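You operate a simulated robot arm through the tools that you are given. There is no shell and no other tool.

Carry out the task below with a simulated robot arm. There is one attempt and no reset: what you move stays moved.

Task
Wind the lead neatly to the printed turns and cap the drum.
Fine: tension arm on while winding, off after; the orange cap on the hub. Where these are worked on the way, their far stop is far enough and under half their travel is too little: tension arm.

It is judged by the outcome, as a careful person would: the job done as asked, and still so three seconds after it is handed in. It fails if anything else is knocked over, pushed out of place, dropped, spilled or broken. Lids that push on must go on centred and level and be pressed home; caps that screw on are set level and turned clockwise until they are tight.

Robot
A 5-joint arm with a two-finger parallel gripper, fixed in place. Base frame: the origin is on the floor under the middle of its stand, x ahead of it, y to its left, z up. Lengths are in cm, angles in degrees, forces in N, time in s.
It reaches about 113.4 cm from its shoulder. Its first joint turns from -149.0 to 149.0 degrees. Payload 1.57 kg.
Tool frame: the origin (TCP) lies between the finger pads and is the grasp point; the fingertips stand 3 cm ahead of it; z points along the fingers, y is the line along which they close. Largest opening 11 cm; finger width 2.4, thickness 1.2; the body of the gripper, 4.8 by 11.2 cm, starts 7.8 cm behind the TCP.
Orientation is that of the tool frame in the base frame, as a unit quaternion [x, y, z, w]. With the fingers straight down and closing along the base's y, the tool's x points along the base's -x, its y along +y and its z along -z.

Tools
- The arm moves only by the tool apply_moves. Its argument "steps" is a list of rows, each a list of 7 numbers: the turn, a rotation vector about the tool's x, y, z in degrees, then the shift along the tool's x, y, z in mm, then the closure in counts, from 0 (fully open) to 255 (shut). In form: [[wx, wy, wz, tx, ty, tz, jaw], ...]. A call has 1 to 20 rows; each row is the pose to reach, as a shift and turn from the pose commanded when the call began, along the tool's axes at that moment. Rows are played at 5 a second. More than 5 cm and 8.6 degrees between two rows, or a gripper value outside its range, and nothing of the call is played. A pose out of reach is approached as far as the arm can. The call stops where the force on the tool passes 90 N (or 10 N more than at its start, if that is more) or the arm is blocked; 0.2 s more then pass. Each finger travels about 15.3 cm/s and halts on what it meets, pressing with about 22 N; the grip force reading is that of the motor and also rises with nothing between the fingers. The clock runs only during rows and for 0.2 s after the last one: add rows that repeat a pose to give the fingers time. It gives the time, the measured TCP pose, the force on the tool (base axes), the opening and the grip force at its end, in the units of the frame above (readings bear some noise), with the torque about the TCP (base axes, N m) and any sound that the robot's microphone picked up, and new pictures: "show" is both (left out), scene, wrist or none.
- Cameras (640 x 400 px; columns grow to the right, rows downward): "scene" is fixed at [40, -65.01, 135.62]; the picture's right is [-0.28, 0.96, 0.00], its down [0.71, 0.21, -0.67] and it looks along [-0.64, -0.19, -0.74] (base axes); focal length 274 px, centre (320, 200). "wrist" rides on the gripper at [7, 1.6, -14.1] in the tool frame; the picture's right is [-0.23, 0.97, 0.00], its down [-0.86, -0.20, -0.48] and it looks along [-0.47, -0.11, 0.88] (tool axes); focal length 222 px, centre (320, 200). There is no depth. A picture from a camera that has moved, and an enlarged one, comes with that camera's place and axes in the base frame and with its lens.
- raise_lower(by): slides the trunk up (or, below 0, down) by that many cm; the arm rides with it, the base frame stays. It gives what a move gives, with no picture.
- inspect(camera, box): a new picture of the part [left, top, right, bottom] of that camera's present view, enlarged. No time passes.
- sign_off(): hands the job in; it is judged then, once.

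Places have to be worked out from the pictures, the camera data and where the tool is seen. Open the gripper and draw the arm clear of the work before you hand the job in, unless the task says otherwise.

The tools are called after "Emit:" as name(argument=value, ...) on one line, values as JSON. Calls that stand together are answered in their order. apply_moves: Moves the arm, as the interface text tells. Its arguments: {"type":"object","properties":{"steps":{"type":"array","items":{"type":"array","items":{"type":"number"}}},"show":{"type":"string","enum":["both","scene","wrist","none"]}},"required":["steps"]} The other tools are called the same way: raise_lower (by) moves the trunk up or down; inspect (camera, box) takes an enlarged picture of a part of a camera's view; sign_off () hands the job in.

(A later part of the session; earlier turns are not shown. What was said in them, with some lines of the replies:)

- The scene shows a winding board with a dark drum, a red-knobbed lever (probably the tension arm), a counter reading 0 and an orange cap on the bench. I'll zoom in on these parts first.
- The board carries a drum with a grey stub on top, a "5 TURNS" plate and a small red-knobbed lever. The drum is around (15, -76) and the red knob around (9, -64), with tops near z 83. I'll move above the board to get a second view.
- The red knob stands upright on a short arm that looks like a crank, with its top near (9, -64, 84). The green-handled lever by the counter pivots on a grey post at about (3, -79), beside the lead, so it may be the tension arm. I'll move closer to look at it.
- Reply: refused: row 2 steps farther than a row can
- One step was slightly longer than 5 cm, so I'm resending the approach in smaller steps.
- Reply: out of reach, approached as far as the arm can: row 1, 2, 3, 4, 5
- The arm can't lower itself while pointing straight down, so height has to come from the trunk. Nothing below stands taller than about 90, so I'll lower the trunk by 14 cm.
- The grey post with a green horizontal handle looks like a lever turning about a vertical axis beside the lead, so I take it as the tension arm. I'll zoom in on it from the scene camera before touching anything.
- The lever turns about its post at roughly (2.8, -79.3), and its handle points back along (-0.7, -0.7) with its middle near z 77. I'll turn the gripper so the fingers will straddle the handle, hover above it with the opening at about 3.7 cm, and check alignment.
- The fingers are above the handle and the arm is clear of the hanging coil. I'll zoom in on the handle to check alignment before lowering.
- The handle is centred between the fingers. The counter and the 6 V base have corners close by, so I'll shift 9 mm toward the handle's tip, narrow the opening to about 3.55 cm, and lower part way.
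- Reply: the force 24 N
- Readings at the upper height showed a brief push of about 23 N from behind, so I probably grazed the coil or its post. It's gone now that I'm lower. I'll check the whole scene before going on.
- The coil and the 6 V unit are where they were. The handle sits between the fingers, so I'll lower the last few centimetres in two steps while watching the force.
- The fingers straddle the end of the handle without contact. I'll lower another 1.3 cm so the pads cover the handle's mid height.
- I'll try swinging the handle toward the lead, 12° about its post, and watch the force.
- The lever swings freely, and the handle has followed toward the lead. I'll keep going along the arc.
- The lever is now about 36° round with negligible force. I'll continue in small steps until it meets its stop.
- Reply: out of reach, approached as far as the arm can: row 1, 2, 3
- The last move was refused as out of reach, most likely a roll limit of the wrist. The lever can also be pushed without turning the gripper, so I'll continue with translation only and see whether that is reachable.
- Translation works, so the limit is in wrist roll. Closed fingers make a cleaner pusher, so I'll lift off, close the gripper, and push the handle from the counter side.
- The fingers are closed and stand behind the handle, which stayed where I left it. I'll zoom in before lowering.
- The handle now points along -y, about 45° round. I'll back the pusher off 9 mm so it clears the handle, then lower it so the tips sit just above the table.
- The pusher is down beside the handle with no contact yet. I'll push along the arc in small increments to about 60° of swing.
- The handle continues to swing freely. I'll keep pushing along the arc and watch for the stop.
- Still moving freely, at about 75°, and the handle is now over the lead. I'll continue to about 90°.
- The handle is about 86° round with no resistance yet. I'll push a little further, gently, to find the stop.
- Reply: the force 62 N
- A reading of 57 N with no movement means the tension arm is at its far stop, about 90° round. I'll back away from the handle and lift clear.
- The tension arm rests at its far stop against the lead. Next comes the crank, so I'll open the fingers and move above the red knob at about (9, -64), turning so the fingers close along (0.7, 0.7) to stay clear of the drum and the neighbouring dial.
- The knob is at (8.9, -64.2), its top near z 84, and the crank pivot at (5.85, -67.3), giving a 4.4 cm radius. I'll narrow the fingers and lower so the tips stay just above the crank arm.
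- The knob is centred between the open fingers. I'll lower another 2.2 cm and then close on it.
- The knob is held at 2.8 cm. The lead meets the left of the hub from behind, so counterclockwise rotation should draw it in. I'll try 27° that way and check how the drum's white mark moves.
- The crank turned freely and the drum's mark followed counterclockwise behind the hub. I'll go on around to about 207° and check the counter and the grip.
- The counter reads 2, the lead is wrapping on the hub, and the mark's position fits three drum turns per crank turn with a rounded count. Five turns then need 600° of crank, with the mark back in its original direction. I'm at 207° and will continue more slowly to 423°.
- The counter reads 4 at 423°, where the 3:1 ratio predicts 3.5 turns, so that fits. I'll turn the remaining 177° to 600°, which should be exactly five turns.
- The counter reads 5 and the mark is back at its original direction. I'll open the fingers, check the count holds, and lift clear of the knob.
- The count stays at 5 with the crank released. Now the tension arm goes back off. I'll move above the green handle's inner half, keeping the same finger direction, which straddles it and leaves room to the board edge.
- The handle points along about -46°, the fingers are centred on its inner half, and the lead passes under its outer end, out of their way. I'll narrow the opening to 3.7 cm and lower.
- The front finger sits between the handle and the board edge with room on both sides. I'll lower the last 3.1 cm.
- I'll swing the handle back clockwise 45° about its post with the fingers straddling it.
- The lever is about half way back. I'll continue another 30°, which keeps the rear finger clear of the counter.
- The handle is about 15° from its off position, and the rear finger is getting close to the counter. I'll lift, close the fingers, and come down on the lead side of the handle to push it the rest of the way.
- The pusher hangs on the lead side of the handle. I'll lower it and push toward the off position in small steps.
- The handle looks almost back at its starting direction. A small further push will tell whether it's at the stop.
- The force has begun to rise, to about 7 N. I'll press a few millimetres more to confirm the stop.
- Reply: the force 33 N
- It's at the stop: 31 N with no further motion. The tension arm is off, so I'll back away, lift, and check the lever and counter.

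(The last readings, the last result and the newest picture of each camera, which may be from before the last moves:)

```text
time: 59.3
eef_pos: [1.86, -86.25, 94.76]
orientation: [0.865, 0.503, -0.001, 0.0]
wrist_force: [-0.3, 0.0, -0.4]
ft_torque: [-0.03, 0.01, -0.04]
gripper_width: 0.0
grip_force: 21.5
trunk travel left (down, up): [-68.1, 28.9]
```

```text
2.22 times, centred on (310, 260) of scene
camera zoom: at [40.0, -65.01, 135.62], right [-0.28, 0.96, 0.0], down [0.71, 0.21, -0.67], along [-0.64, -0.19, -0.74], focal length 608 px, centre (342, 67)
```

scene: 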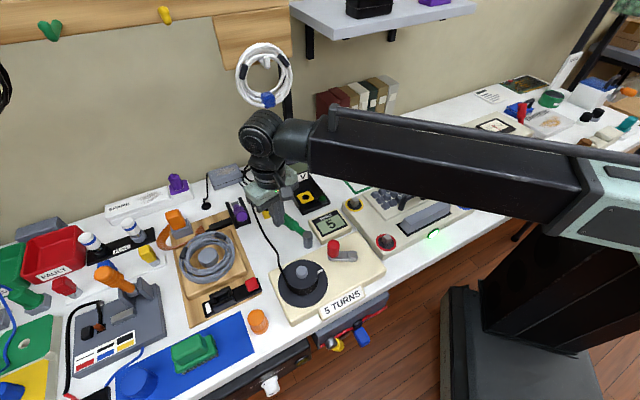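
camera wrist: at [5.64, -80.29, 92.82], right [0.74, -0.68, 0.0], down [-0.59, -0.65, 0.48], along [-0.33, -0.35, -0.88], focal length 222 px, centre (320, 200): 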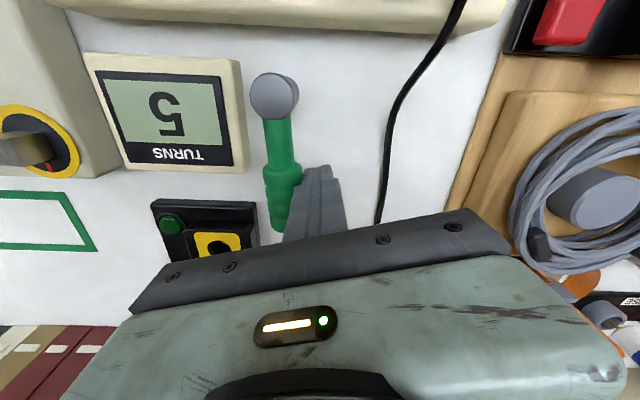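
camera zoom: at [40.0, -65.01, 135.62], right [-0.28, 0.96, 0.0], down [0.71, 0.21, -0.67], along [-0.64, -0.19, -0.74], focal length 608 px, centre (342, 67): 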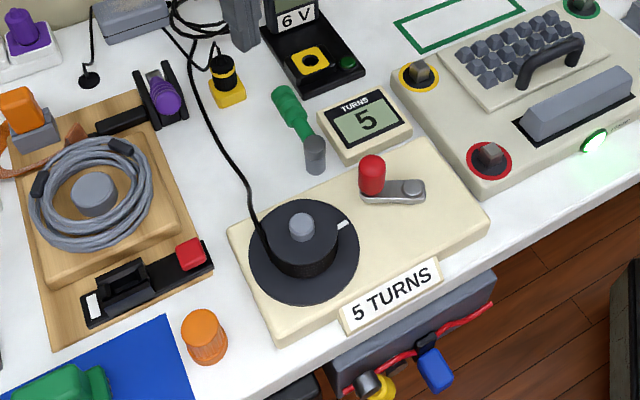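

The tension arm is back in its starting position, the counter reads 5, and everything else is undisturbed. Next is the orange cap at about (25, -82), so I'll move above it with the fingers open to see its size and type.

Emit:
apply_moves(steps=[[0, 0, -7.5, 15.6, 14.8, 0, 200], [0, 0, -15, 31.2, 29.6, 0, 150], [0, 0, -22.5, 46.8, 44.4, 0, 100], [0, 0, -30, 62.4, 59.2, 0, 50], [0, 0, -37.5, 78, 74, 0, 0], [0, 0, -45, 93.6, 88.8, 0, 0], [0, 0, -52.5, 109, 103.6, 0, 0], [0, 0, -60, 125, 118.4, 0, 0], [0, 0, -67.5, 140.6, 133.2, 0, 0], [0, 0, -75, 156, 148, 0, 0], [0, 0, -75, 156, 148, 0, 0]])

Emit:
inspect(camera="scene", box=[230, 240, 350, 340])

Emit:
inspect(camera="wrist", box=[250, 60, 430, 200])

```text
time: 61.7
eef_pos: [22.31, -79.9, 94.64]
orientation: [0.379, 0.926, -0.001, 0.0]
wrist_force: [-0.5, 0.1, -0.1]
ft_torque: [0.01, 0.01, -0.02]
gripper_width: 11.04
grip_force: 0.0
trunk travel left (down, up): [-68.1, 28.9]
camera wrist: at [18.64, -73.8, 108.85], right [0.84, 0.54, 0.0], down [0.47, -0.74, 0.48], along [0.26, -0.41, -0.88], focal length 222 px, centre (320, 200)
```

scene: 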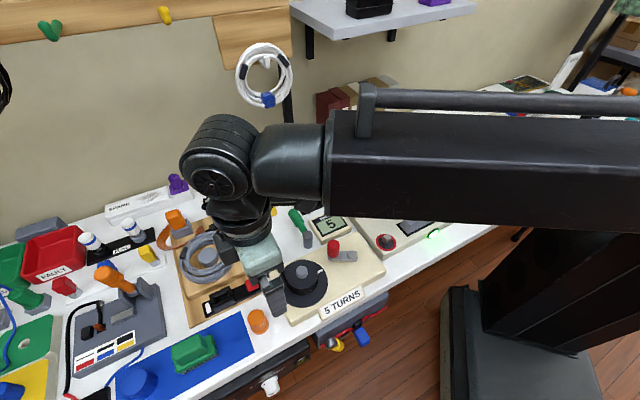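
wrist: 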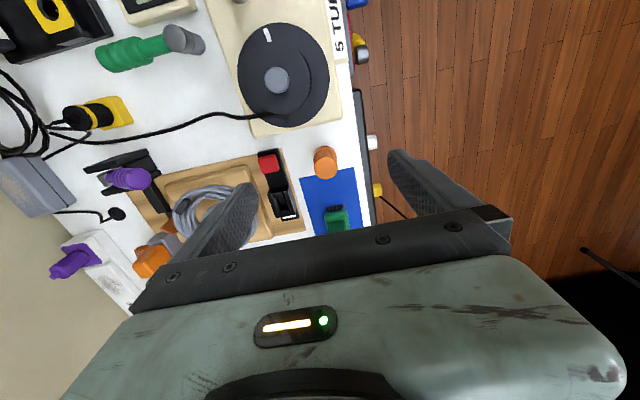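

```text
4.00 times, centred on (290, 290) of scene
camera zoom: at [40.0, -65.01, 135.62], right [-0.28, 0.96, 0.0], down [0.71, 0.21, -0.67], along [-0.64, -0.19, -0.74], focal length 1094 px, centre (440, -160)
```

zoom: 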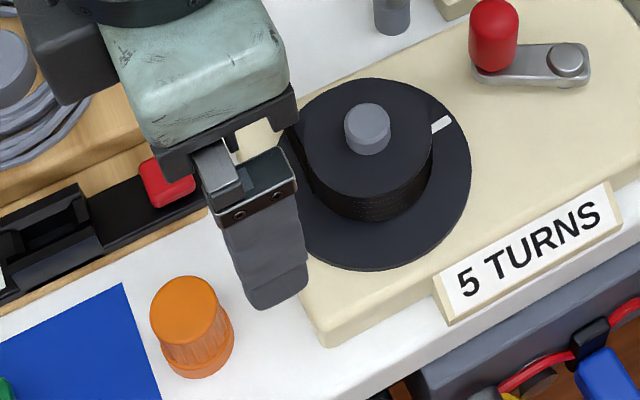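

```text
2.86 times, centred on (340, 130) of wrist
camera zoom: at [18.64, -73.8, 108.85], right [0.84, 0.54, 0.0], down [0.47, -0.74, 0.48], along [0.26, -0.41, -0.88], focal length 635 px, centre (263, 400)
```

zoom: 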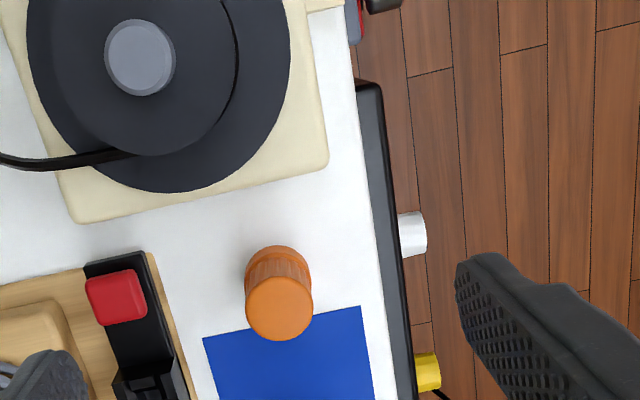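

The cap's top is at (25.1, -82.6, 79.5), about 3.5 cm across, standing on the table at z 74. I'll zoom in on the cap and the hub's stub to see whether it pushes or screws on.

Emit:
inspect(camera="wrist", box=[305, 135, 345, 185])

Emit:
inspect(camera="scene", box=[235, 300, 285, 340])

Emit:
inspect(camera="wrist", box=[230, 50, 310, 120])

Emit:
inspect(camera="scene", box=[275, 250, 335, 300])

```text
8.00 times, centred on (325, 160) of wrist
camera zoom: at [18.64, -73.8, 108.85], right [0.84, 0.54, 0.0], down [0.47, -0.74, 0.48], along [0.26, -0.41, -0.88], focal length 1777 px, centre (280, 520)
```

zoom: 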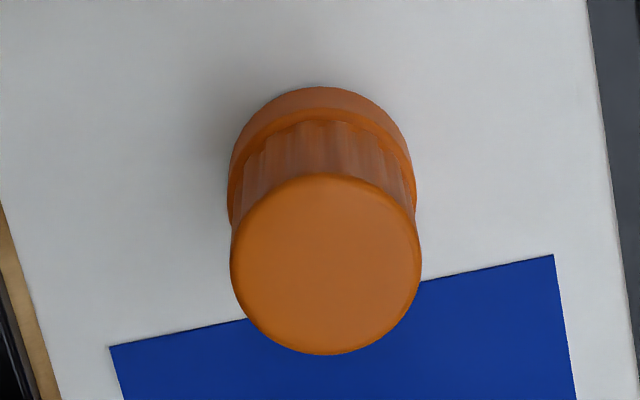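

```text
10.00 times, centred on (260, 320) of scene
camera zoom: at [40.0, -65.01, 135.62], right [-0.28, 0.96, 0.0], down [0.71, 0.21, -0.67], along [-0.64, -0.19, -0.74], focal length 2735 px, centre (920, -1000)
```

zoom: 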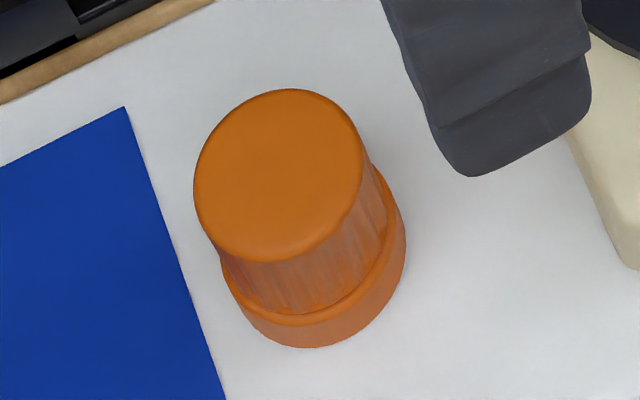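

```text
5.71 times, centred on (270, 85) of wrist
camera zoom: at [18.64, -73.8, 108.85], right [0.84, 0.54, 0.0], down [0.47, -0.74, 0.48], along [0.26, -0.41, -0.88], focal length 1269 px, centre (606, 857)
```

zoom: 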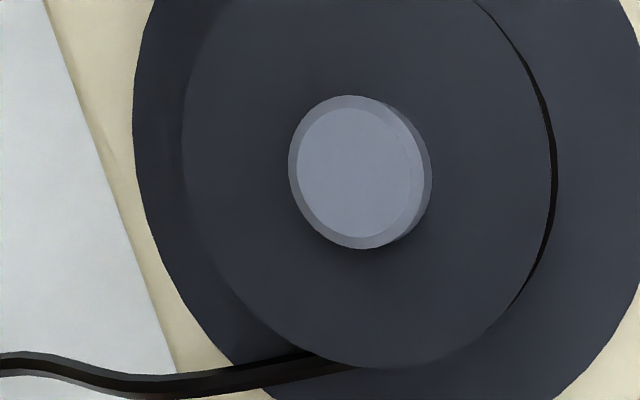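

```text
8.00 times, centred on (305, 275) of scene
camera zoom: at [40.0, -65.01, 135.62], right [-0.28, 0.96, 0.0], down [0.71, 0.21, -0.67], along [-0.64, -0.19, -0.74], focal length 2188 px, centre (440, -400)
```

zoom: 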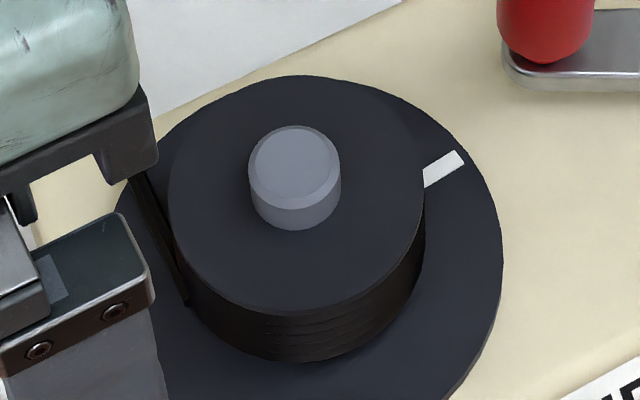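

The stub is smooth with a chamfer and the cap is fluted with a collar, so it looks like a push-on fit. The cap's axis is at (25.2, -82.75). I'll centre over it, set the opening to about 6 cm, and go down part way.

Emit:
apply_moves(steps=[[0, 0, 0, -20, 0, 0, 60], [0, 0, 0, -40.6, 0, 0, 110], [0, 0, 0, -40.6, 0, 0, 115], [0, 0, 0, -40.6, 0, 0, 115]], show="none")

Emit:
raise_lower(by=-11)

Emit:
inspect(camera="wrist", box=[220, 90, 420, 230])

Emit:
inspect(camera="scene", box=[210, 250, 330, 340])

```text
time: 62.7
eef_pos: [25.32, -82.75, 94.65]
orientation: [0.38, 0.925, 0.0, -0.001]
wrist_force: [1.0, 0.6, 0.3]
ft_torque: [-0.02, 0.03, 0.01]
gripper_width: 6.02
grip_force: 0.0
trunk travel left (down, up): [-68.1, 28.9]
```

```text
time: 64.2
eef_pos: [25.27, -82.82, 83.8]
orientation: [0.38, 0.925, -0.001, 0.001]
wrist_force: [0.0, 0.1, -0.1]
ft_torque: [-0.02, -0.02, -0.03]
gripper_width: 6.04
grip_force: 0.1
trunk travel left (down, up): [-57.1, 39.9]
```

```text
2.86 times, centred on (320, 160) of wrist
camera zoom: at [21.53, -76.69, 97.85], right [0.85, 0.53, 0.0], down [0.47, -0.74, 0.48], along [0.25, -0.41, -0.88], focal length 635 px, centre (320, 314)
```

zoom: 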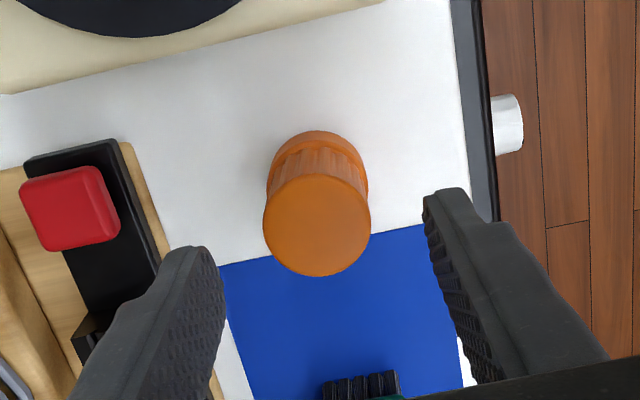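

```text
4.44 times, centred on (270, 295) of scene
camera zoom: at [40.0, -65.01, 135.62], right [-0.28, 0.96, 0.0], down [0.71, 0.21, -0.67], along [-0.64, -0.19, -0.74], focal length 1216 px, centre (542, -222)
```

zoom: 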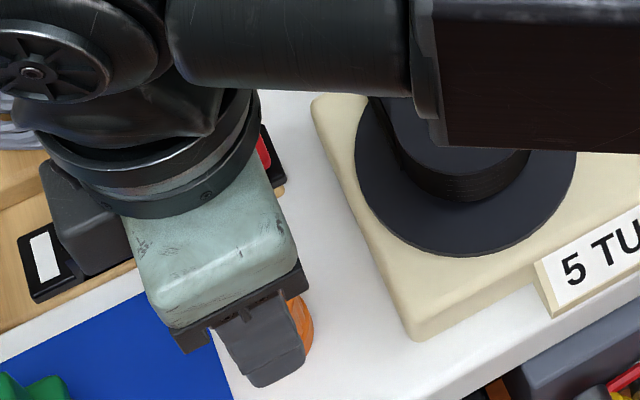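

The cap is centred within about 2 mm. I'll make that correction and lower so the tips stop just above the cap's collar.

Emit:
apply_moves(steps=[[0, 0, 0, 2, 0, 0, 115], [0, 0, 0, 2, 0, 0, 115]], show="none")

Emit:
raise_lower(by=-5.1)

Emit:
inspect(camera="wrist", box=[220, 110, 420, 250])

```text
time: 64.8
eef_pos: [25.1, -82.7, 83.79]
orientation: [0.379, 0.925, -0.001, 0.0]
wrist_force: [-0.1, -0.3, 0.5]
ft_torque: [0.03, -0.03, 0.01]
gripper_width: 6.04
grip_force: 0.0
trunk travel left (down, up): [-57.1, 39.9]
```

```text
time: 65.7
eef_pos: [25.05, -82.64, 78.68]
orientation: [0.38, 0.925, 0.0, 0.0]
wrist_force: [0.5, 1.0, 1.1]
ft_torque: [0.0, -0.03, 0.01]
gripper_width: 6.04
grip_force: 0.0
trunk travel left (down, up): [-52.0, 45.0]
```

```text
2.86 times, centred on (320, 180) of wrist
camera zoom: at [21.33, -76.58, 92.75], right [0.85, 0.53, 0.0], down [0.47, -0.74, 0.48], along [0.25, -0.41, -0.88], focal length 635 px, centre (320, 257)
```

zoom: 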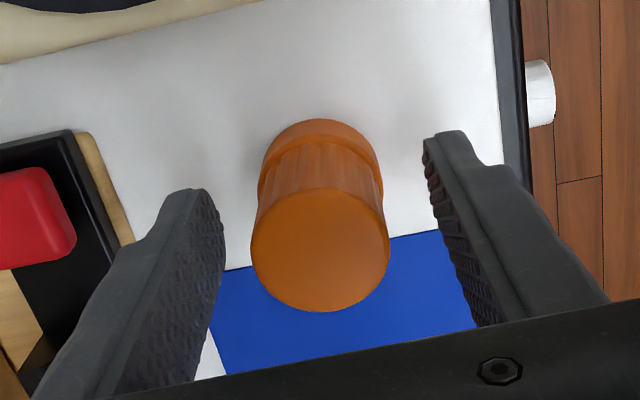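

The fingers are symmetric about the cap, so I'll close on it gently.

Emit:
apply_moves(steps=[[0, 0, 0, 0, 0, 0, 140], [0, 0, 0, 0, 0, 0, 160], [0, 0, 0, 0, 0, 0, 175], [0, 0, 0, 0, 0, 0, 190], [0, 0, 0, 0, 0, 0, 205], [0, 0, 0, 0, 0, 0, 205]])

```text
time: 67.1
eef_pos: [25.09, -82.78, 78.74]
orientation: [0.38, 0.925, -0.001, 0.0]
wrist_force: [-0.5, -2.1, 1.7]
ft_torque: [-0.04, -0.01, 0.01]
gripper_width: 3.56
grip_force: 22.3
trunk travel left (down, up): [-52.0, 45.0]
camera wrist: at [21.31, -76.59, 92.75], right [0.85, 0.53, 0.0], down [0.47, -0.74, 0.48], along [0.25, -0.41, -0.88], focal length 222 px, centre (320, 200)
```

scene: 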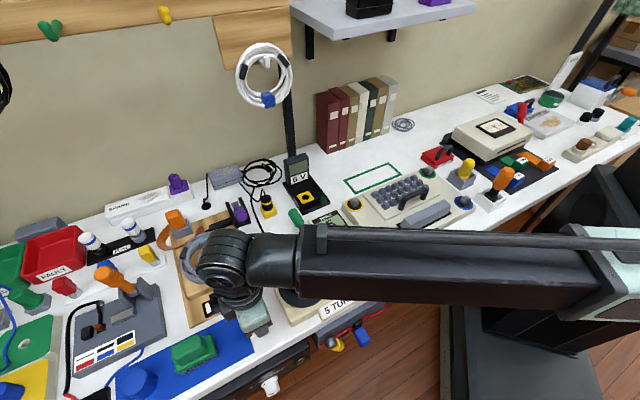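
wrist: 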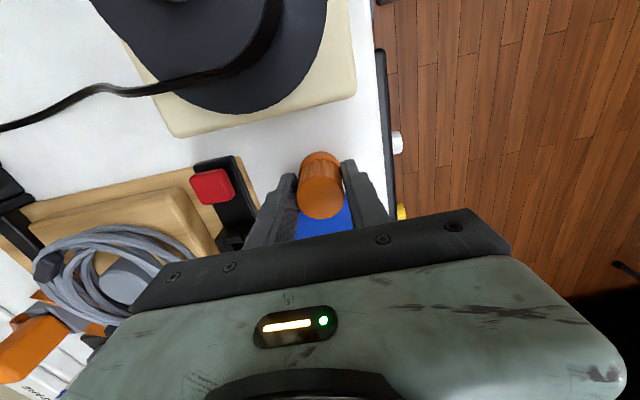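

I have the cap at a 3.56 cm width. I'll zoom in to measure its offset in the grip, then raise it clear.

Emit:
inspect(camera="wrist", box=[280, 140, 360, 240])

Emit:
raise_lower(by=14)

Emit:
inspect(camera="wrist", box=[220, 90, 420, 230])

Emit:
inspect(camera="scene", box=[200, 200, 360, 340])

```text
4.00 times, centred on (320, 190) of wrist
camera zoom: at [21.31, -76.59, 92.75], right [0.85, 0.53, 0.0], down [0.47, -0.74, 0.48], along [0.25, -0.41, -0.88], focal length 888 px, centre (320, 240)
```

zoom: 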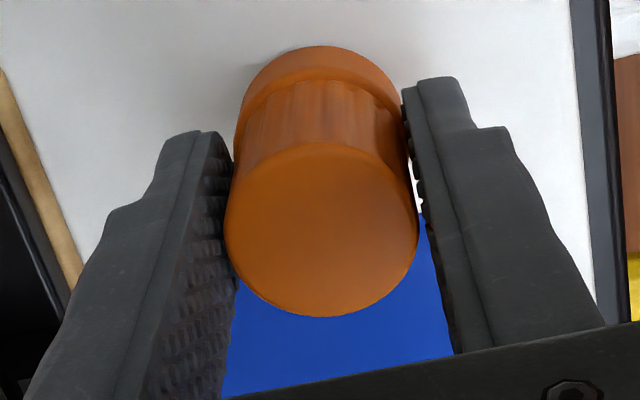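

```text
time: 68.8
eef_pos: [25.07, -82.81, 92.7]
orientation: [0.379, 0.925, -0.001, 0.0]
wrist_force: [-0.5, 0.9, -1.6]
ft_torque: [0.02, -0.01, -0.01]
gripper_width: 3.55
grip_force: 22.2
trunk travel left (down, up): [-66.0, 31.0]
```

```text
2.86 times, centred on (320, 160) of wrist
camera zoom: at [21.32, -76.59, 106.74], right [0.85, 0.53, 0.0], down [0.47, -0.74, 0.48], along [0.25, -0.41, -0.88], focal length 635 px, centre (320, 314)
```

zoom: 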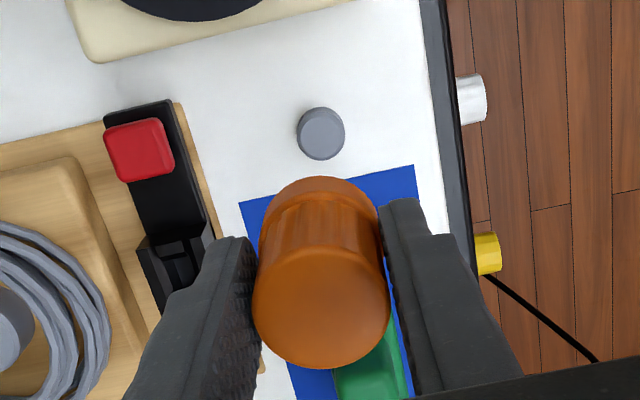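

```text
2.86 times, centred on (280, 270) of scene
camera zoom: at [40.0, -65.01, 135.62], right [-0.28, 0.96, 0.0], down [0.71, 0.21, -0.67], along [-0.64, -0.19, -0.74], focal length 782 px, centre (434, 0)
```

zoom: 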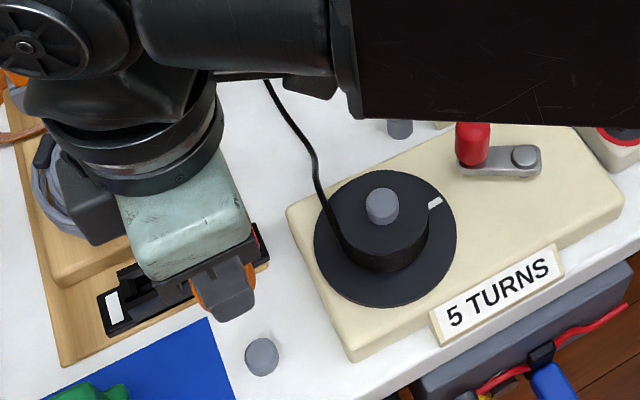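

Lifting the cap shows it had been sitting on a grey parking peg like the hub's stub and came straight off, so it's a push-on fit. I'll raise to the same height above the stub as I now have above the peg, move over the hub, and compare the two views for centring.

Emit:
raise_lower(by=7.7)

Emit:
apply_moves(steps=[[0, 0, 0, 29, -6.5, 0, 205], [0, 0, 0, 58, -13, 0, 205], [0, 0, 0, 87, -19.4, 0, 205], [0, 0, 0, 116, -25.8, 0, 205], [0, 0, 0, 116, -25.8, 0, 205]])

Emit:
inspect(camera="wrist", box=[220, 90, 420, 230])

```text
time: 69.9
eef_pos: [24.95, -82.57, 100.31]
orientation: [0.379, 0.925, 0.0, 0.0]
wrist_force: [-0.8, 0.3, -0.3]
ft_torque: [0.01, 0.0, -0.03]
gripper_width: 3.57
grip_force: 22.6
trunk travel left (down, up): [-73.7, 23.3]
```

```text
time: 71.1
eef_pos: [15.05, -76.26, 100.37]
orientation: [0.378, 0.926, -0.002, 0.0]
wrist_force: [0.1, 1.2, 0.8]
ft_torque: [0.02, -0.03, -0.04]
gripper_width: 3.56
grip_force: 22.2
trunk travel left (down, up): [-73.7, 23.3]
camera wrist: at [11.32, -70.14, 114.45], right [0.84, 0.53, 0.0], down [0.47, -0.74, 0.48], along [0.25, -0.41, -0.88], focal length 222 px, centre (320, 200)
```

scene: 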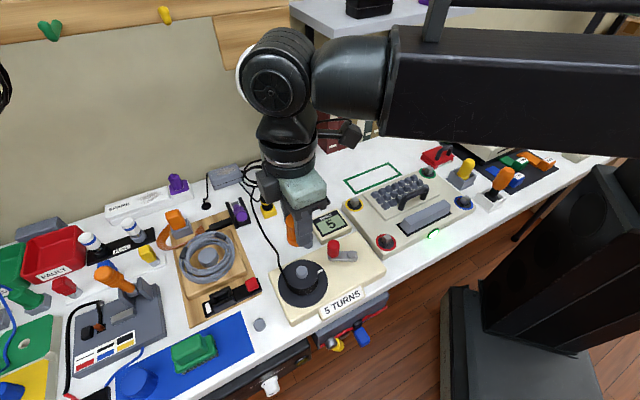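
wrist: 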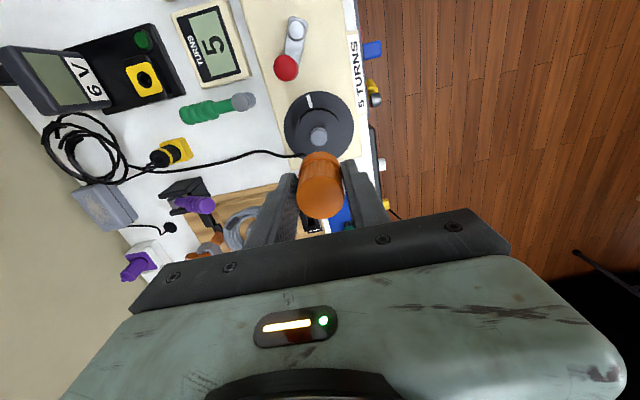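

```text
2.86 times, centred on (320, 160) of wrist
camera zoom: at [11.32, -70.14, 114.45], right [0.84, 0.53, 0.0], down [0.47, -0.74, 0.48], along [0.25, -0.41, -0.88], focal length 635 px, centre (320, 314)
```

zoom: 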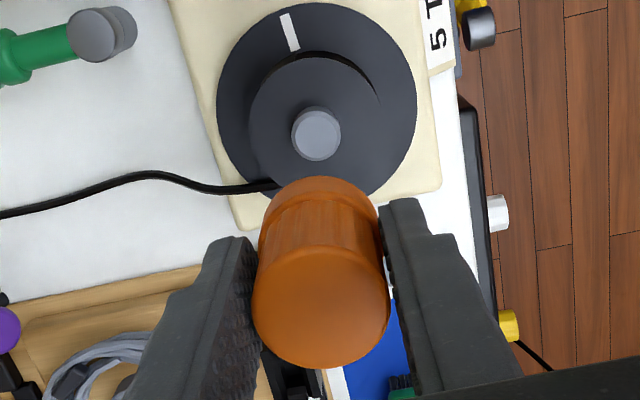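

The stub appears about 2 mm toward -y of the tool compared with how the peg appeared under the cap. I'll correct by 2 mm and compare again at higher zoom.

Emit:
apply_moves(steps=[[0, 0, 0, -0.4, -2.0, 0, 205], [0, 0, 0, -0.4, -2.0, 0, 205]], show="none")

Emit:
inspect(camera="wrist", box=[280, 80, 360, 130])

Emit:
inspect(camera="wrist", box=[220, 90, 420, 230])

```text
time: 71.7
eef_pos: [14.83, -76.59, 100.5]
orientation: [0.379, 0.925, -0.001, -0.001]
wrist_force: [-0.6, -0.3, -0.1]
ft_torque: [0.01, 0.03, 0.01]
gripper_width: 3.55
grip_force: 22.2
trunk travel left (down, up): [-73.7, 23.3]
```

```text
8.00 times, centred on (320, 105) of wrist
camera zoom: at [11.19, -70.4, 114.44], right [0.85, 0.53, 0.0], down [0.47, -0.74, 0.48], along [0.25, -0.41, -0.88], focal length 1777 px, centre (320, 960)
```

zoom: 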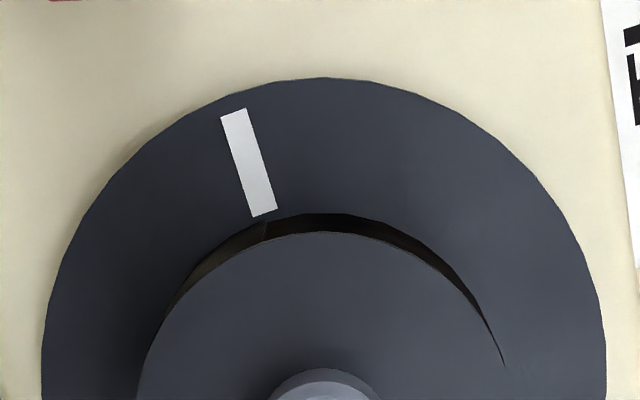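

```text
2.86 times, centred on (320, 160) of wrist
camera zoom: at [11.19, -70.4, 114.44], right [0.85, 0.53, 0.0], down [0.47, -0.74, 0.48], along [0.25, -0.41, -0.88], focal length 635 px, centre (320, 314)
```

zoom: 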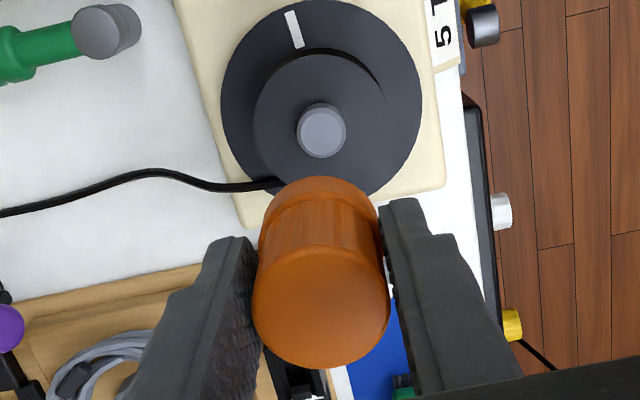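

The stub now shows at nearly the same spot where the peg was. I'll take one more high zoom to fix its centre.

Emit:
inspect(camera="wrist", box=[300, 112, 340, 162])

```text
8.00 times, centred on (320, 137) of wrist
camera zoom: at [11.19, -70.4, 114.44], right [0.85, 0.53, 0.0], down [0.47, -0.74, 0.48], along [0.25, -0.41, -0.88], focal length 1777 px, centre (320, 704)
```

zoom: 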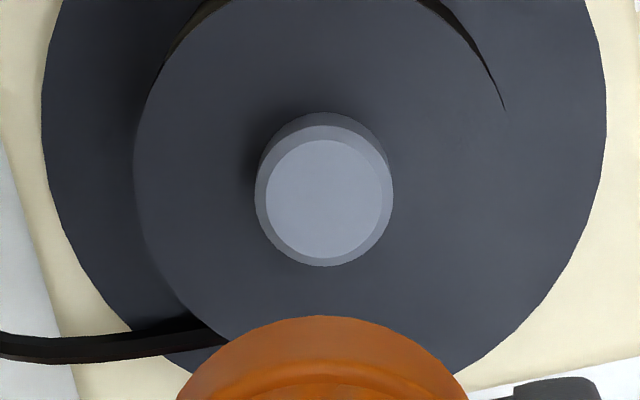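

The stub's centre matches the peg's earlier position to within about a millimetre. I'll lower until the cap's rim is just above the stub and look again.

Emit:
raise_lower(by=-11.3)

Emit:
inspect(camera="wrist", box=[220, 90, 420, 230])

Emit:
inspect(camera="scene", box=[260, 210, 360, 310])

```text
time: 73.1
eef_pos: [14.97, -76.51, 88.98]
orientation: [0.379, 0.925, -0.001, 0.0]
wrist_force: [0.0, 0.3, -0.1]
ft_torque: [-0.03, 0.0, 0.01]
gripper_width: 3.54
grip_force: 22.3
trunk travel left (down, up): [-62.4, 34.6]
```

```text
2.86 times, centred on (320, 160) of wrist
camera zoom: at [11.2, -70.39, 103.15], right [0.85, 0.53, 0.0], down [0.47, -0.74, 0.48], along [0.25, -0.41, -0.88], focal length 635 px, centre (320, 314)
```

zoom: 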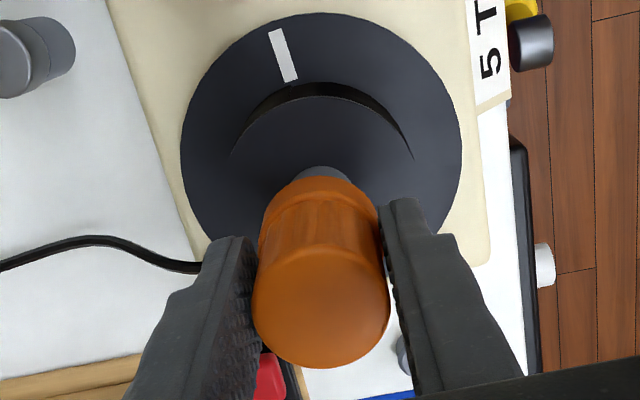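

```text
4.00 times, centred on (310, 260) of scene
camera zoom: at [40.0, -65.01, 135.62], right [-0.28, 0.96, 0.0], down [0.71, 0.21, -0.67], along [-0.64, -0.19, -0.74], focal length 1094 px, centre (360, -40)
```

zoom: 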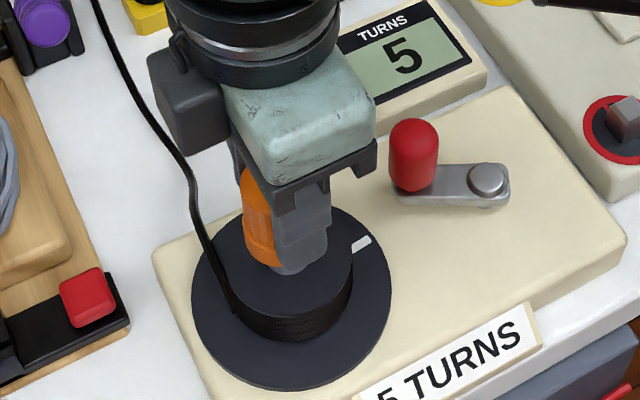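

The cap hangs directly over the stub, about 1 cm above it. I'll lower in small steps and watch the force.

Emit:
raise_lower(by=-0.9)

Emit:
raise_lower(by=-0.4)

Emit:
inspect(camera="scene", box=[280, 240, 330, 290])

```text
time: 73.7
eef_pos: [14.95, -76.5, 88.16]
orientation: [0.38, 0.925, -0.001, -0.001]
wrist_force: [0.0, 0.0, 0.0]
ft_torque: [0.01, -0.03, 0.0]
gripper_width: 3.54
grip_force: 21.8
trunk travel left (down, up): [-61.5, 35.5]
```

```text
time: 74.2
eef_pos: [14.87, -76.48, 87.68]
orientation: [0.38, 0.925, -0.001, 0.0]
wrist_force: [0.1, 0.0, -1.3]
ft_torque: [0.01, 0.02, 0.0]
gripper_width: 3.57
grip_force: 22.3
trunk travel left (down, up): [-61.1, 35.9]
```

```text
8.00 times, centred on (305, 265) of scene
camera zoom: at [40.0, -65.01, 135.62], right [-0.28, 0.96, 0.0], down [0.71, 0.21, -0.67], along [-0.64, -0.19, -0.74], focal length 2188 px, centre (440, -320)
```

zoom: 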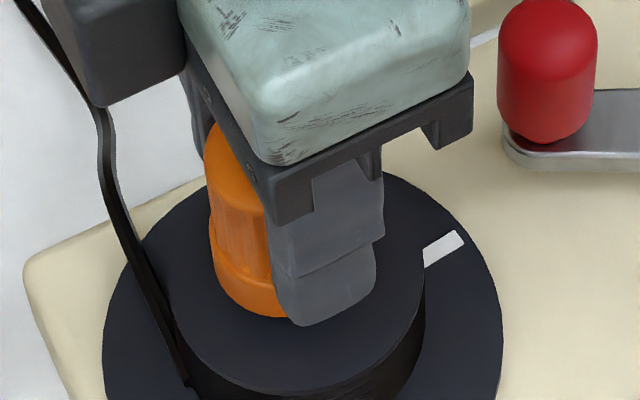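

Still no contact force. I'll keep lowering in 4 mm steps.

Emit:
raise_lower(by=-0.4)

Emit:
raise_lower(by=-0.3)

```text
time: 74.8
eef_pos: [14.95, -76.36, 87.37]
orientation: [0.379, 0.925, 0.0, -0.002]
wrist_force: [-3.4, 6.4, -0.3]
ft_torque: [0.1, 0.05, 0.0]
gripper_width: 3.53
grip_force: 22.3
trunk travel left (down, up): [-60.7, 36.3]
```

```text
time: 75.3
eef_pos: [14.78, -76.21, 87.16]
orientation: [0.379, 0.925, 0.0, -0.001]
wrist_force: [-7.4, 13.3, -0.9]
ft_torque: [0.39, 0.19, 0.01]
gripper_width: 3.54
grip_force: 22.0
trunk travel left (down, up): [-60.4, 36.6]
```

A sideways force of about 15 N shows the chamfer pulling the cap along +x of the tool, with the arm deflected by about 3 mm. I'll shift the commanded position that way to relieve it.

Emit:
apply_moves(steps=[[0, 0, 0, 1.5, 0.4, 0, 205], [0, 0, 0, 3.0, 0.8, 0, 205], [0, 0, 0, 3.0, 0.8, 0, 205]], show="wrist")

Emit:
inspect(camera="scene", box=[280, 240, 330, 290])

```text
time: 76.1
eef_pos: [14.81, -76.23, 87.04]
orientation: [0.378, 0.926, -0.001, 0.001]
wrist_force: [5.1, -7.8, 4.3]
ft_torque: [-0.23, -0.09, -0.02]
gripper_width: 3.57
grip_force: 21.9
trunk travel left (down, up): [-60.4, 36.6]
camera wrist: at [11.06, -70.18, 101.11], right [0.84, 0.54, 0.0], down [0.47, -0.74, 0.48], along [0.26, -0.41, -0.88], focal length 222 px, centre (320, 200)
```

wrist: 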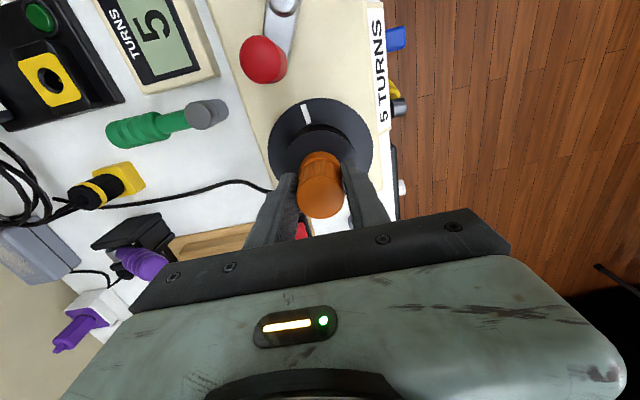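

```text
8.00 times, centred on (305, 265) of scene
camera zoom: at [40.0, -65.01, 135.62], right [-0.28, 0.96, 0.0], down [0.71, 0.21, -0.67], along [-0.64, -0.19, -0.74], focal length 2188 px, centre (440, -320)
```

zoom: 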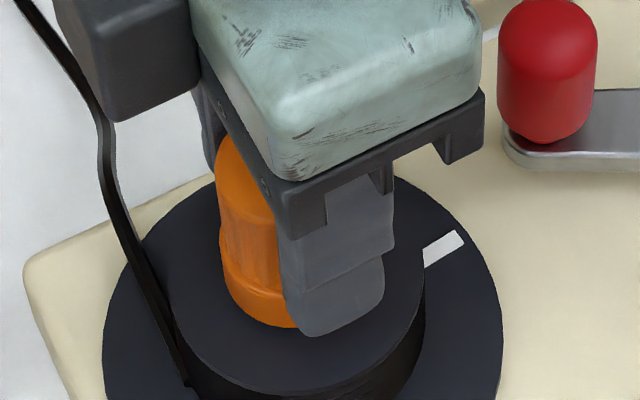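

The force reversed to about 9 N, so the cap is captured on the stub and I overshot by roughly 1.2 mm. I'll take that back, then press down.

Emit:
apply_moves(steps=[[0, 0, 0, -1.2, -0.3, 0, 205], [0, 0, 0, -1.2, -0.3, 0, 205]], show="none")

Emit:
raise_lower(by=-0.3)

```text
time: 76.7
eef_pos: [14.85, -76.51, 86.92]
orientation: [0.379, 0.926, -0.001, 0.0]
wrist_force: [3.1, -2.8, 0.3]
ft_torque: [-0.24, -0.29, 0.02]
gripper_width: 3.55
grip_force: 22.2
trunk travel left (down, up): [-60.4, 36.6]
```

```text
time: 77.2
eef_pos: [14.86, -76.3, 86.79]
orientation: [0.38, 0.925, 0.0, 0.0]
wrist_force: [3.3, -3.2, 13.4]
ft_torque: [-0.06, -0.06, -0.01]
gripper_width: 3.55
grip_force: 22.2
trunk travel left (down, up): [-60.1, 36.9]
```

The vertical force is now 13 N as the cap meets the fit. I'll press further in 2 mm steps.

Emit:
raise_lower(by=-0.2)

Emit:
raise_lower(by=-0.2)

Emit:
inspect(camera="scene", box=[280, 240, 330, 290])

```text
time: 77.7
eef_pos: [14.86, -76.3, 86.66]
orientation: [0.38, 0.925, 0.0, 0.0]
wrist_force: [1.6, -2.3, 17.4]
ft_torque: [-0.07, -0.08, 0.03]
gripper_width: 3.55
grip_force: 22.3
trunk travel left (down, up): [-59.9, 37.1]
```

```text
time: 78.3
eef_pos: [14.76, -76.18, 86.64]
orientation: [0.38, 0.925, -0.002, 0.001]
wrist_force: [2.9, -11.3, 43.0]
ft_torque: [-0.19, -0.22, 0.01]
gripper_width: 3.61
grip_force: 21.6
trunk travel left (down, up): [-59.7, 37.3]
```

```text
8.00 times, centred on (305, 265) of scene
camera zoom: at [40.0, -65.01, 135.62], right [-0.28, 0.96, 0.0], down [0.71, 0.21, -0.67], along [-0.64, -0.19, -0.74], focal length 2188 px, centre (440, -320)
```

zoom: 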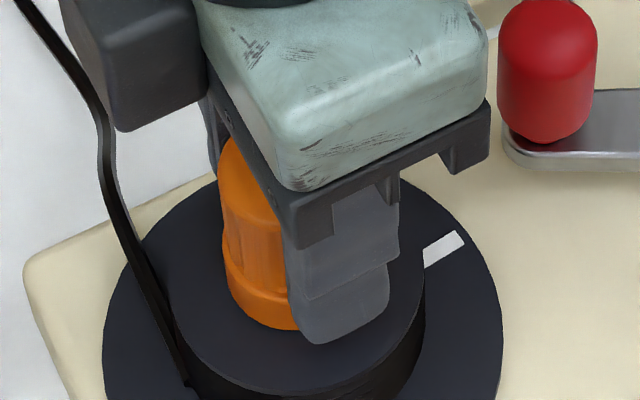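

Pressing harder raised the force to 43 N with almost no movement, so the cap appears seated with its rim near the hub face. I'll ease the load, release it, and look before a final press on its top.

Emit:
raise_lower(by=0.3)

Emit:
apply_moves(steps=[[0, 0, 0, 0, 0, 0, 190], [0, 0, 0, 0, 0, 0, 165], [0, 0, 0, 0, 0, 0, 140], [0, 0, 0, 0, 0, 0, 120], [0, 0, 0, 0, 0, 0, 120]], show="none")

Emit:
raise_lower(by=8)

Emit:
inspect(camera="scene", box=[270, 230, 350, 300])

Emit:
inspect(camera="wrist", box=[220, 90, 420, 230])

```text
time: 78.8
eef_pos: [14.73, -76.34, 86.62]
orientation: [0.379, 0.925, 0.0, -0.001]
wrist_force: [-0.1, 3.3, -3.9]
ft_torque: [0.05, -0.15, 0.01]
gripper_width: 3.58
grip_force: 22.0
trunk travel left (down, up): [-60.0, 37.0]
```

```text
time: 80.0
eef_pos: [14.77, -76.28, 86.71]
orientation: [0.38, 0.925, -0.001, -0.001]
wrist_force: [-0.9, -1.1, 0.1]
ft_torque: [-0.03, -0.02, 0.03]
gripper_width: 5.82
grip_force: 0.1
trunk travel left (down, up): [-60.0, 37.0]
```

```text
time: 81.2
eef_pos: [14.77, -76.39, 94.64]
orientation: [0.379, 0.925, -0.001, -0.001]
wrist_force: [0.9, 0.3, 0.1]
ft_torque: [-0.01, 0.0, 0.0]
gripper_width: 5.8
grip_force: 0.1
trunk travel left (down, up): [-68.0, 29.0]
```

```text
5.71 times, centred on (310, 265) of scene
camera zoom: at [40.0, -65.01, 135.62], right [-0.28, 0.96, 0.0], down [0.71, 0.21, -0.67], along [-0.64, -0.19, -0.74], focal length 1563 px, centre (377, -171)
```

zoom: 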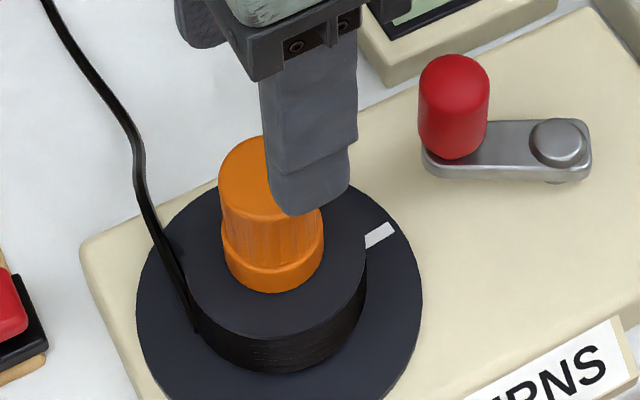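

```text
2.86 times, centred on (320, 160) of wrist
camera zoom: at [11.05, -70.23, 108.75], right [0.85, 0.53, 0.0], down [0.47, -0.74, 0.48], along [0.25, -0.41, -0.88], focal length 635 px, centre (320, 314)
```

zoom: 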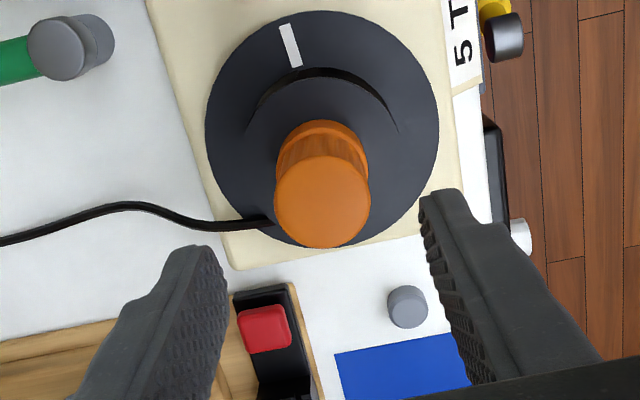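

The cap stands upright and centred on the hub, and the turns mark hasn't moved. I'll close the fingers and press on the middle of the cap's top to be sure it's home.

Emit:
apply_moves(steps=[[0, 0, 0, 0, 0, 0, 180], [0, 0, 0, 0, 0, 0, 255], [0, 0, 0, 0, 0, 0, 255], [0, 0, 0, 0, 0, 0, 255]], show="none")

Emit:
raise_lower(by=-3.8)

Emit:
raise_lower(by=-0.4)

```text
time: 82.2
eef_pos: [14.72, -76.3, 94.65]
orientation: [0.38, 0.925, -0.001, 0.0]
wrist_force: [0.7, -0.3, -0.3]
ft_torque: [-0.01, 0.0, 0.0]
gripper_width: 0.01
grip_force: 21.4
trunk travel left (down, up): [-68.0, 29.0]
```

```text
time: 83.0
eef_pos: [14.8, -76.42, 90.91]
orientation: [0.38, 0.925, 0.0, -0.001]
wrist_force: [0.7, 0.4, 0.4]
ft_torque: [-0.01, -0.01, 0.02]
gripper_width: 0.0
grip_force: 21.2
trunk travel left (down, up): [-64.2, 32.8]
```

```text
time: 83.5
eef_pos: [14.84, -76.31, 90.62]
orientation: [0.38, 0.925, -0.002, 0.0]
wrist_force: [1.4, -8.6, 24.9]
ft_torque: [-0.22, -0.09, -0.03]
gripper_width: 0.0
grip_force: 21.1
trunk travel left (down, up): [-63.8, 33.2]
```

The tips touched at a cap-top height of about 87.6, and the force is 25 N. I'll press a bit harder to check that it doesn't move further.

Emit:
raise_lower(by=-0.2)

Emit:
raise_lower(by=-0.2)

```text
time: 84.0
eef_pos: [14.75, -76.19, 90.58]
orientation: [0.378, 0.926, -0.005, 0.001]
wrist_force: [5.2, -27.0, 67.3]
ft_torque: [-0.66, -0.03, 0.0]
gripper_width: 0.02
grip_force: 21.0
trunk travel left (down, up): [-63.6, 33.4]
```

```text
time: 84.4
eef_pos: [14.78, -76.27, 90.57]
orientation: [0.379, 0.925, -0.006, 0.002]
wrist_force: [1.0, -0.1, 57.1]
ft_torque: [0.21, 0.16, 0.0]
gripper_width: 0.0
grip_force: 21.0
trunk travel left (down, up): [-63.6, 33.4]
stopped: the force on the tool passed its limit at 96 N (the readings are from after the stop); the commanded pose is now the measured one
```

The cap took more than 90 N without moving, so it's fully home. I'll lift clear and check it.

Emit:
raise_lower(by=14)

Emit:
inspect(camera="scene", box=[240, 200, 400, 320])

Emit:
inspect(camera="wrist", box=[0, 0, 640, 400])

```text
time: 86.0
eef_pos: [14.82, -76.67, 104.29]
orientation: [0.379, 0.926, -0.004, 0.0]
wrist_force: [0.1, 0.0, 1.0]
ft_torque: [-0.03, -0.01, 0.01]
gripper_width: 0.02
grip_force: 21.2
trunk travel left (down, up): [-77.6, 19.4]
```

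```text
3.33 times, centred on (320, 260) of scene
camera zoom: at [40.0, -65.01, 135.62], right [-0.28, 0.96, 0.0], down [0.71, 0.21, -0.67], along [-0.64, -0.19, -0.74], focal length 912 px, centre (320, 0)
```

zoom: 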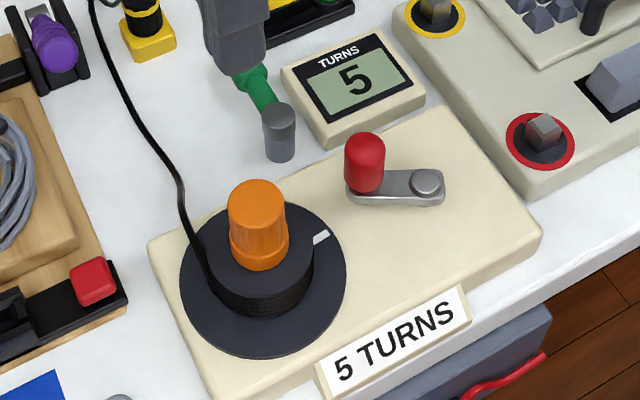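

```text
1.00 times, centred on (320, 200) of wrist (not enlarged: the box is as wide or as high as the picture)
camera zoom: at [11.08, -70.36, 118.29], right [0.84, 0.53, 0.0], down [0.47, -0.74, 0.48], along [0.26, -0.41, -0.87], focal length 222 px, centre (320, 200)
```

zoom: 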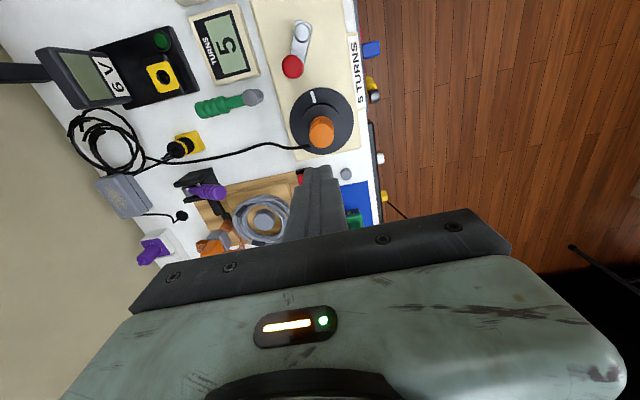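

The count is 5, the tension arm is off and the cap is on. I'll zoom in on the cap's rim to confirm it sits flush and level.

Emit:
inspect(camera="scene", box=[280, 240, 330, 290])

Emit:
inspect(camera="wrist", box=[280, 80, 360, 160])

Emit:
inspect(camera="scene", box=[200, 150, 360, 260])

```text
8.00 times, centred on (305, 265) of scene
camera zoom: at [40.0, -65.01, 135.62], right [-0.28, 0.96, 0.0], down [0.71, 0.21, -0.67], along [-0.64, -0.19, -0.74], focal length 2188 px, centre (440, -320)
```

zoom: 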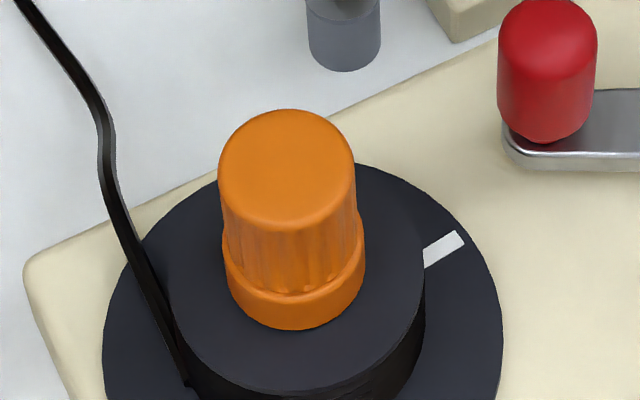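

```text
5.00 times, centred on (320, 120) of wrist
camera zoom: at [11.08, -70.36, 118.29], right [0.84, 0.53, 0.0], down [0.47, -0.74, 0.48], along [0.26, -0.41, -0.87], focal length 1111 px, centre (320, 600)
```

zoom: 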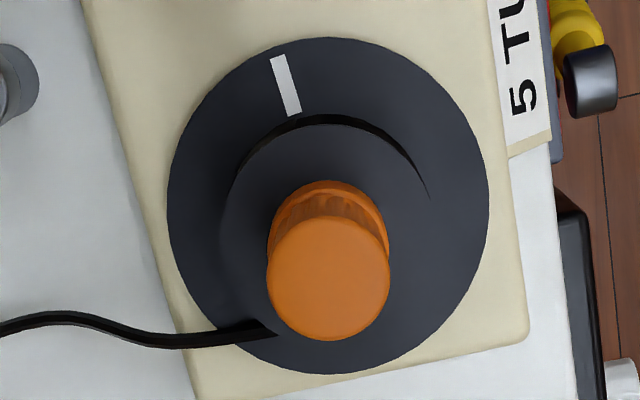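

```text
3.64 times, centred on (280, 205) of scene
camera zoom: at [40.0, -65.01, 135.62], right [-0.28, 0.96, 0.0], down [0.71, 0.21, -0.67], along [-0.64, -0.19, -0.74], focal length 995 px, centre (466, 182)
```

zoom: 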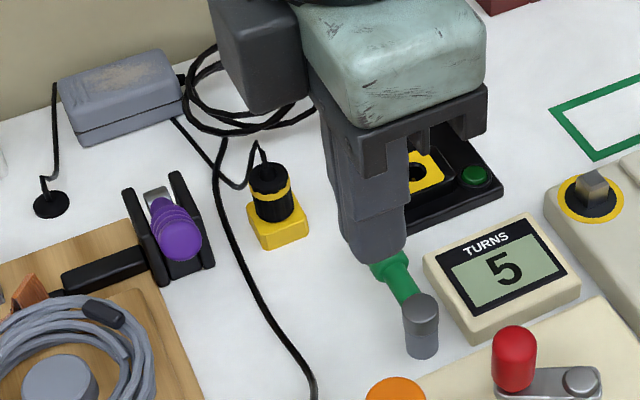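

The cap's rim is flush and level on the hub, the mark is unchanged and the count is 5. I'll raise the trunk, open the gripper and draw the arm clear.

Emit:
raise_lower(by=7.4)

Emit:
apply_moves(steps=[[0, 0, 0, 40, 6, 0, 200], [0, 0, 0, 80, 12, 0, 150], [0, 0, 0, 120, 18, 0, 100], [0, 0, 0, 160, 24, 0, 50], [0, 0, 0, 200, 30, 0, 0], [0, 0, 0, 245, 35, 0, 0], [0, 0, 0, 245, 35, 0, 0]])

Emit:
inspect(camera="scene", box=[220, 160, 400, 340])

Emit:
inspect(camera="scene", box=[270, 195, 350, 255])

```text
time: 87.2
eef_pos: [14.75, -76.52, 111.57]
orientation: [0.379, 0.925, -0.005, 0.001]
wrist_force: [-0.4, 0.8, 0.0]
ft_torque: [-0.04, -0.01, 0.01]
gripper_width: 0.0
grip_force: 21.6
trunk travel left (down, up): [-85.0, 12.0]
```

```text
time: 88.8
eef_pos: [-0.29, -56.81, 111.7]
orientation: [0.379, 0.925, -0.005, 0.002]
wrist_force: [0.6, -0.1, 0.4]
ft_torque: [-0.03, -0.01, 0.01]
gripper_width: 11.0
grip_force: 0.0
trunk travel left (down, up): [-85.0, 12.0]
camera wrist: at [-3.92, -50.66, 125.7], right [0.84, 0.53, 0.0], down [0.47, -0.74, 0.48], along [0.26, -0.41, -0.87], focal length 222 px, centre (320, 200)
```

scene: 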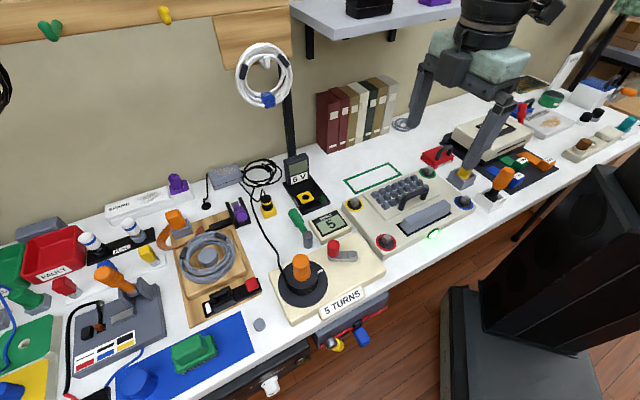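
wrist: 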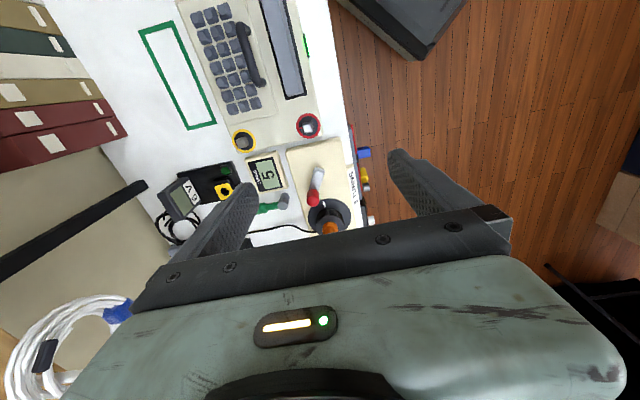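

```text
2.22 times, centred on (310, 250) of scene
camera zoom: at [40.0, -65.01, 135.62], right [-0.28, 0.96, 0.0], down [0.71, 0.21, -0.67], along [-0.64, -0.19, -0.74], focal length 608 px, centre (342, 89)
```

zoom: 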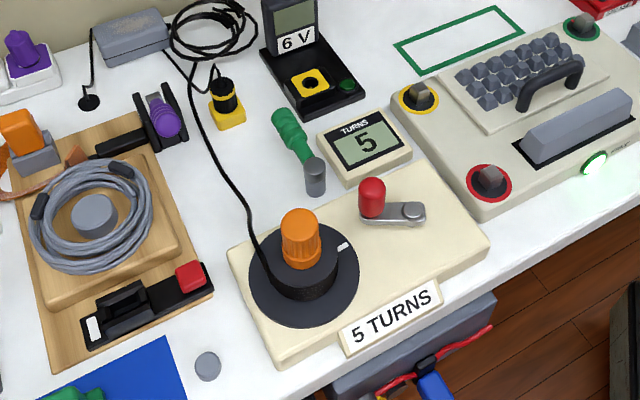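

```text
6.67 times, centred on (310, 225) of scene
camera zoom: at [40.0, -65.01, 135.62], right [-0.28, 0.96, 0.0], down [0.71, 0.21, -0.67], along [-0.64, -0.19, -0.74], focal length 1824 px, centre (387, 33)
```

zoom: 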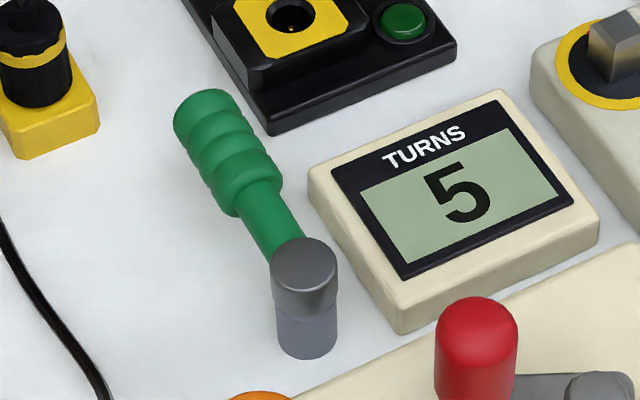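

The counter reads 5, the tension arm is exactly back at its off position, the cap is seated level on the hub, and nothing else has moved. The gripper is open and clear, so I'm handing the job in.

Emit:
sign_off()

```text
The job is handed in.
```

The lead is wound to five turns, the tension arm is back off, and the orange cap is pressed home on the hub; the job is handed in.

- **Winding:** I swung the tension arm to its far stop first, then cranked until the counter read 5. The drum's white mark came back to within a few degrees of its starting direction, so the winding is very close to exactly five turns. The counter still read 5 after I let go of the crank and after capping.
- **Tension arm:** I returned it until it met its off stop, and it sits exactly where it started.
- **Cap:** It slid onto the hub's smooth stub and sits level, with its rim flush on the hub. I pressed the top past 90 N and it didn't move any further. The stub shows no thread, so I took it as a push-on cap and didn't turn it.

Early on, while lining up over the tension arm, the gripper briefly pushed against something behind it, at about 23 N. The white coil and the 6 V unit, the nearest things behind it, looked unmoved in the pictures afterwards, and I saw nothing else out of place.
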